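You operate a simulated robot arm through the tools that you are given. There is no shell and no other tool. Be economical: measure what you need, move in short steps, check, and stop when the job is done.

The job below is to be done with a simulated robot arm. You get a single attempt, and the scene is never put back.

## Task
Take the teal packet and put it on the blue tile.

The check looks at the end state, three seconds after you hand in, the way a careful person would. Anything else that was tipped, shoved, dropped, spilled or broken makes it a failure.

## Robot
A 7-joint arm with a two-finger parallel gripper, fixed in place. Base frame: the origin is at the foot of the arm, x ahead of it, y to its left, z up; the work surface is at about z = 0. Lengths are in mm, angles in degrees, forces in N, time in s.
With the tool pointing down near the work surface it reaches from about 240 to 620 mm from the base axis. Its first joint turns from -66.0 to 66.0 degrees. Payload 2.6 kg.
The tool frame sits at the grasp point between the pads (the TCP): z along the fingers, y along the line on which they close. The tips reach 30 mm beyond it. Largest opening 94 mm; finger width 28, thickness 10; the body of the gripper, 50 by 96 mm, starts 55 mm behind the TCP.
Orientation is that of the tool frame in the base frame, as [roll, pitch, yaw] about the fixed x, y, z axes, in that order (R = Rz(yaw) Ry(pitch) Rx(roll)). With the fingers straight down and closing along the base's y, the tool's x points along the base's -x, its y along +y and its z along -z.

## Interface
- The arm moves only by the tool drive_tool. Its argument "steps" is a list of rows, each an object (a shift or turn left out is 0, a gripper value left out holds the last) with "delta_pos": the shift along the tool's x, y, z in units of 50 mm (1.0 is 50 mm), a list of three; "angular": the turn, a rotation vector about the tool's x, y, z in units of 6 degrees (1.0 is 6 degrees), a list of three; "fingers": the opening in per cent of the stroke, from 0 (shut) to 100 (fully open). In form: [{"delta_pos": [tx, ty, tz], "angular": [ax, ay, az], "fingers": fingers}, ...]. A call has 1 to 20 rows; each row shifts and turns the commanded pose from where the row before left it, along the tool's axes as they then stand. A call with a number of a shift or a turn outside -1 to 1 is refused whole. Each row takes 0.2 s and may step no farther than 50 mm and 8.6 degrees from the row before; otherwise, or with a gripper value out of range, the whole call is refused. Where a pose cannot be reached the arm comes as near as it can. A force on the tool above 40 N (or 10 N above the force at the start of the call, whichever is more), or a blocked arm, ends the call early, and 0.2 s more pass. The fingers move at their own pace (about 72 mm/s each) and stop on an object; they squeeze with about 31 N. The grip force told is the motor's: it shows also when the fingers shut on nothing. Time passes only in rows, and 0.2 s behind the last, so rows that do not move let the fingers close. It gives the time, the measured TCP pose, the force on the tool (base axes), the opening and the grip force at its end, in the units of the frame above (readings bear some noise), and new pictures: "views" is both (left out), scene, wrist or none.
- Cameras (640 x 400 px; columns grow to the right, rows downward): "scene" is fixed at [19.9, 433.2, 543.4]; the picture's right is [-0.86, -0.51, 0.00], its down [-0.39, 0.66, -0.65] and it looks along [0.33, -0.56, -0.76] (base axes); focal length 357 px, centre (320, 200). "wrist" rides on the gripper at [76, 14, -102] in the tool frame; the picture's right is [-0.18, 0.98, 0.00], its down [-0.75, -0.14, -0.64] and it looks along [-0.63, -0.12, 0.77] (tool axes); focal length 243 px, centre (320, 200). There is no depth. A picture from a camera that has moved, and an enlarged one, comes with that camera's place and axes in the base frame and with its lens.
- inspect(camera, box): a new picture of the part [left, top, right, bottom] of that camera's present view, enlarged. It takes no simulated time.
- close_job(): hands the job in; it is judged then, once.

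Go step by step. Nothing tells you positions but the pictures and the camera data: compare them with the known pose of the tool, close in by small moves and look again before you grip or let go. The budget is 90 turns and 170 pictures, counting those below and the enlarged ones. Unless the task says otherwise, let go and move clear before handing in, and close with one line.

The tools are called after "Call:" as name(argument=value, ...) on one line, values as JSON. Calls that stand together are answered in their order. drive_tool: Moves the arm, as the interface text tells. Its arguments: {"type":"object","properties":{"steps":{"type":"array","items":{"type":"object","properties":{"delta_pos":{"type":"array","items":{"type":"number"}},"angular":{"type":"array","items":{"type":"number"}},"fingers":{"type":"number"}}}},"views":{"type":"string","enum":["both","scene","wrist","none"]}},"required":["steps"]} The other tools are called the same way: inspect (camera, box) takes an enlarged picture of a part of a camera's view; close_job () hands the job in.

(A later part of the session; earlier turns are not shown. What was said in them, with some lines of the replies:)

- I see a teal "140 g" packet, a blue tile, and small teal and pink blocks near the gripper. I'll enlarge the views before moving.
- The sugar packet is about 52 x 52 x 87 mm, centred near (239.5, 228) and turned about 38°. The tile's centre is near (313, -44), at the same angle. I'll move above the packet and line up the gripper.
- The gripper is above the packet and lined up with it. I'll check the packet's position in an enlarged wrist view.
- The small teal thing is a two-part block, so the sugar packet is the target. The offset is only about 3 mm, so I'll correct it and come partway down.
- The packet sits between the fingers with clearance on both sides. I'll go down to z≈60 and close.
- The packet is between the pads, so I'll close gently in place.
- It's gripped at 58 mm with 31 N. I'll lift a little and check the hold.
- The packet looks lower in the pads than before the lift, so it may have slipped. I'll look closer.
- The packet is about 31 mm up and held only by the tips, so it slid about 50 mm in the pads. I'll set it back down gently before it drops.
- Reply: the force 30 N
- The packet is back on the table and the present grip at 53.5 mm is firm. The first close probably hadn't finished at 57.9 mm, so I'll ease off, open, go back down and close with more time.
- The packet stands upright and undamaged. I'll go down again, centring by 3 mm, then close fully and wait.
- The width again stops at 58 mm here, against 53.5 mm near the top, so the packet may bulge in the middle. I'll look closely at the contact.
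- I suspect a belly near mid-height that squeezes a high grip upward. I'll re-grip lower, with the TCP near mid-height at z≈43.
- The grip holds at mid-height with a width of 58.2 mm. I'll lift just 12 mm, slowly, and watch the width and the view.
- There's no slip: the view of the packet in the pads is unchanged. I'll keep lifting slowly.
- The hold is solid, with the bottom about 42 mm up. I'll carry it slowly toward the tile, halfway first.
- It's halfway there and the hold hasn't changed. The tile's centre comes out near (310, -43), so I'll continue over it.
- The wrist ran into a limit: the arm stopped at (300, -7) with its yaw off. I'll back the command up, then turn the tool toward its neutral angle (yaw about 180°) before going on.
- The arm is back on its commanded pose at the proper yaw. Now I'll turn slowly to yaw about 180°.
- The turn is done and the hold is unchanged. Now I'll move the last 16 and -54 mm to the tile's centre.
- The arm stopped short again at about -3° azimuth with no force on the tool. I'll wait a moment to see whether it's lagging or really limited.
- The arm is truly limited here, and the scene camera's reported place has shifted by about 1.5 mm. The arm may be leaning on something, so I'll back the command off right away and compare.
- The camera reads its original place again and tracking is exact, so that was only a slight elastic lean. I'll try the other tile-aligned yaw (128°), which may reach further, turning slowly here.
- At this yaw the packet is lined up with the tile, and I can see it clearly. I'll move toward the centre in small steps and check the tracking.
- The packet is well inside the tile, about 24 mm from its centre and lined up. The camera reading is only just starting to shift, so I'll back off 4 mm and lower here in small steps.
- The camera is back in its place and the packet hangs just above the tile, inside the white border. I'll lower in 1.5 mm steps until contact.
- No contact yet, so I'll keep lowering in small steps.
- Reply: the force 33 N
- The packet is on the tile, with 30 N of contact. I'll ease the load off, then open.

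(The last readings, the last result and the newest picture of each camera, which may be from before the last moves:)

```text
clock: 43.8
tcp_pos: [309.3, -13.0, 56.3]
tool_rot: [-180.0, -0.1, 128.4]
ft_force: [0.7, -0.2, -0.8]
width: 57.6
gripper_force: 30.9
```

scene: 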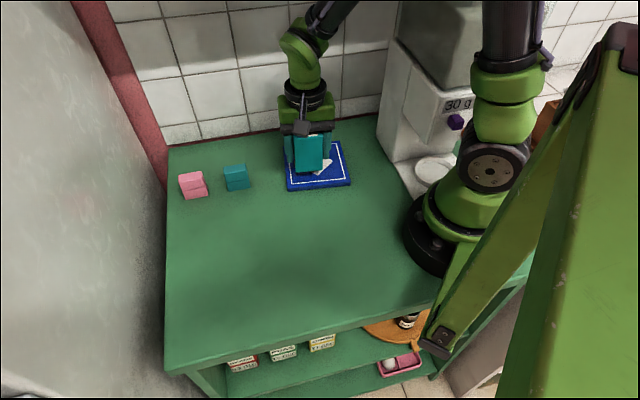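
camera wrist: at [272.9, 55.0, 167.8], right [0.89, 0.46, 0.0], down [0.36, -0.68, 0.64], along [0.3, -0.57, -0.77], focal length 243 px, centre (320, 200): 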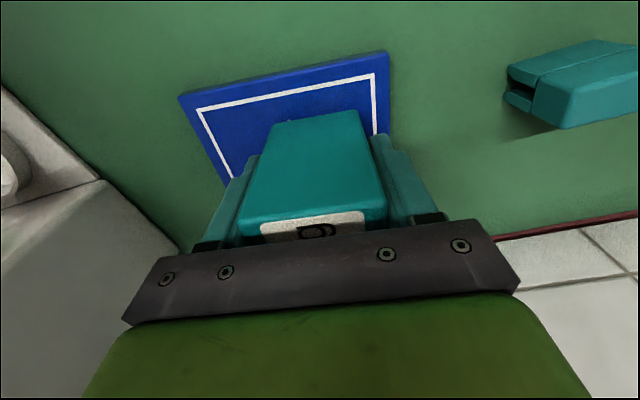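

Call:
drive_tool(steps=[{"delta_pos": [0, 0, 0.01]}, {"fingers": 65}, {"fingers": 70}, {"fingers": 80}, {"fingers": 100}, {}, {}])

Call:
inspect(camera="scene", box=[280, 130, 360, 197])

```text
clock: 45.4
tcp_pos: [308.7, -13.8, 56.7]
tool_rot: [-179.9, 0.0, 128.4]
ft_force: [1.1, -0.2, -0.6]
width: 94.3
gripper_force: 0.1
camera wrist: at [273.1, 55.3, 160.4], right [0.89, 0.47, 0.0], down [0.36, -0.68, 0.64], along [0.3, -0.57, -0.77], focal length 243 px, centre (320, 200)
```

scene: 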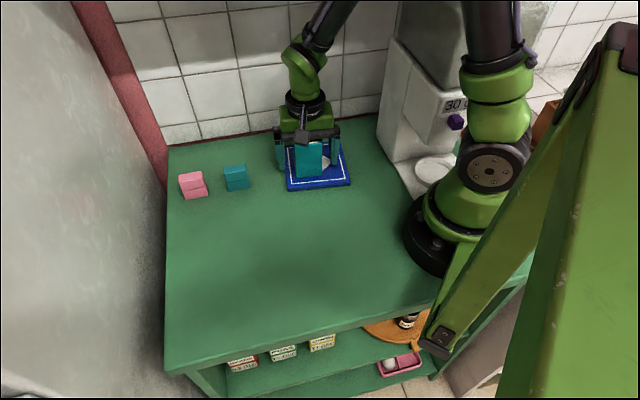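
wrist: 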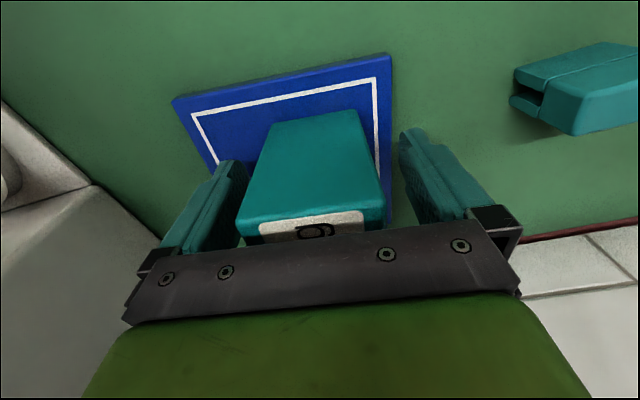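

```text
5.97 times, centred on (320, 164) of scene
camera zoom: at [19.9, 433.2, 543.4], right [-0.86, -0.51, 0.0], down [-0.39, 0.66, -0.65], along [0.33, -0.56, -0.76], focal length 2132 px, centre (320, 418)
```

zoom: 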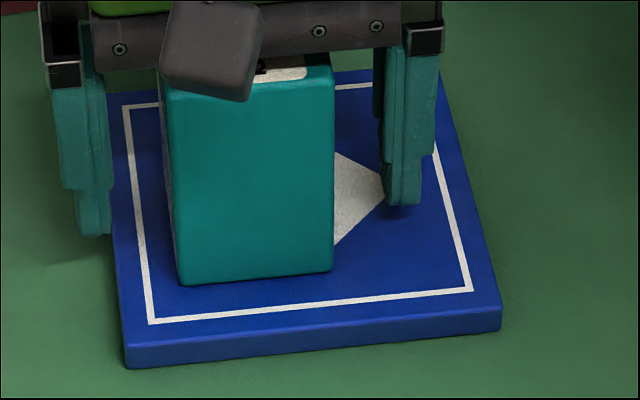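

The packet stands upright on the tile inside the border, with the fingers clear of it. I'll go straight up to get clear, well above the packet's top.

Call:
drive_tool(steps=[{"delta_pos": [0, 0, -0.2]}, {"delta_pos": [0, 0, -0.4]}, {"delta_pos": [0, 0, -0.5]}, {"delta_pos": [0, 0, -0.5]}, {"delta_pos": [0, 0, -0.5]}, {}])

Call:
inspect(camera="scene", box=[160, 120, 400, 270])

```text
clock: 46.8
tcp_pos: [286.3, -7.9, 143.2]
tool_rot: [-176.6, -2.8, 129.4]
ft_force: [-0.1, -0.3, -0.1]
width: 94.0
gripper_force: 0.2
camera wrist: at [257.2, 59.9, 247.8], right [0.87, 0.48, -0.07], down [0.42, -0.67, 0.61], along [0.25, -0.56, -0.79], focal length 243 px, centre (320, 200)
```

scene: 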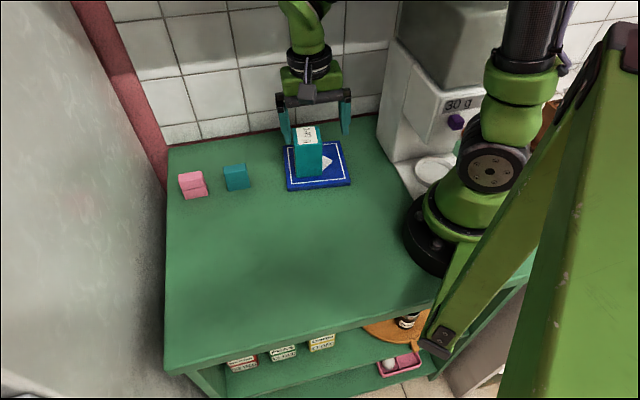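
wrist: 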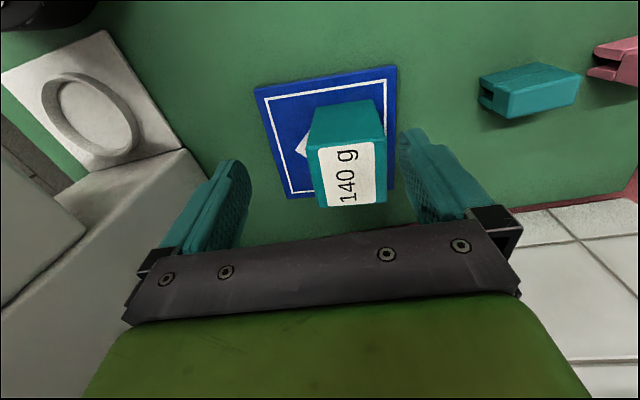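

```text
2.67 times, centred on (280, 195) of scene
camera zoom: at [20.2, 433.7, 543.0], right [-0.86, -0.51, 0.0], down [-0.39, 0.66, -0.65], along [0.33, -0.56, -0.76], focal length 952 px, centre (427, 213)
```

zoom: 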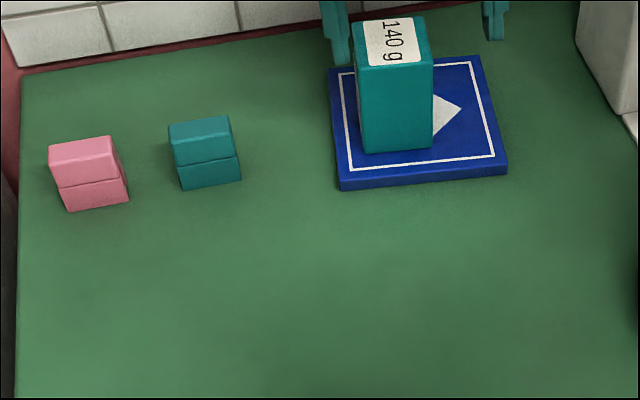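

The packet is standing fine on the tile. The arm is at its posture limit and leaning slightly again, with its tips about 13 mm above the packet. I'll swing toward +y to relieve that and get clear.

Call:
drive_tool(steps=[{"delta_pos": [0.16, 0.124, 0]}, {"delta_pos": [0.16, 0.124, 0]}, {"delta_pos": [0.16, 0.124, 0]}, {"delta_pos": [0.16, 0.124, 0]}, {"delta_pos": [0.2, 0.16, 0]}, {"delta_pos": [0.2, 0.16, 0]}, {"delta_pos": [0.2, 0.16, 0]}, {"delta_pos": [0.2, 0.16, 0]}, {"delta_pos": [0.2, 0.16, 0]}, {}, {}])

Call:
inspect(camera="scene", box=[160, 100, 400, 250])

```text
clock: 49.2
tcp_pos: [309.1, 92.4, 162.1]
tool_rot: [180.0, 0.0, 128.4]
ft_force: [0.7, 0.6, 0.0]
width: 94.1
gripper_force: 0.0
camera wrist: at [272.6, 160.1, 264.8], right [0.88, 0.47, 0.0], down [0.36, -0.68, 0.64], along [0.3, -0.57, -0.77], focal length 243 px, centre (320, 200)
```

scene: 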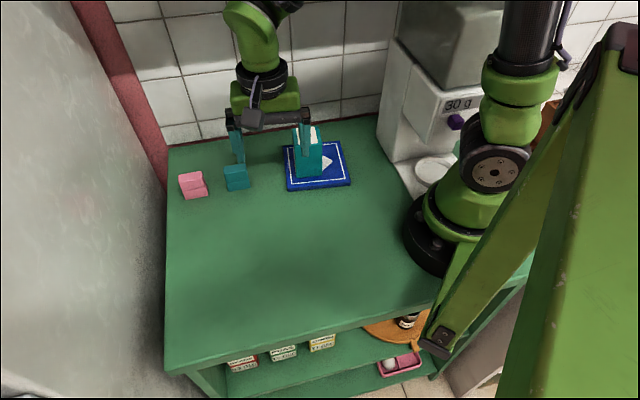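
wrist: 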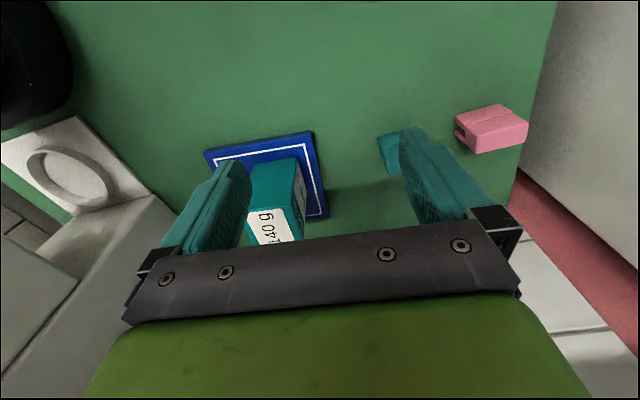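

```text
2.67 times, centred on (280, 175) of scene
camera zoom: at [19.9, 433.2, 543.4], right [-0.86, -0.51, 0.0], down [-0.39, 0.66, -0.65], along [0.33, -0.56, -0.76], focal length 952 px, centre (427, 267)
```

zoom: 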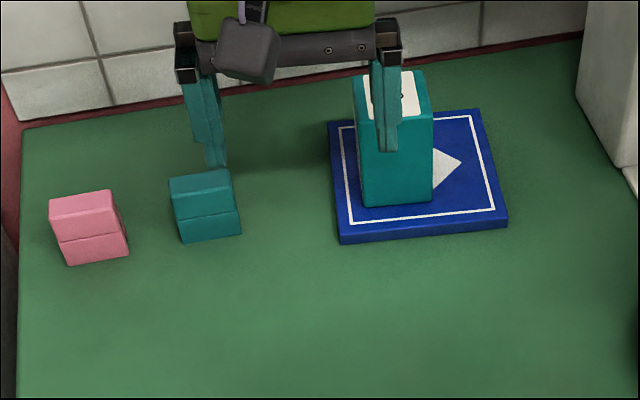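

The packet stands upright on the tile, the pink and teal blocks look undisturbed, the camera reads its original place, and the gripper is clear. I'm handing in.

Call:
close_job()

```text
The job is handed in.
```

The teal sugar packet is standing upright on the blue tile, inside the white border but about 24 mm off centre because the arm couldn't reach further. On the first lift it slipped, so I set it back down and gripped it lower. Near the tile the arm leaned slightly on something three times, shifting the scene camera by up to about 1.5 mm. The camera read its original position again at the end, and the other objects in view look undisturbed.
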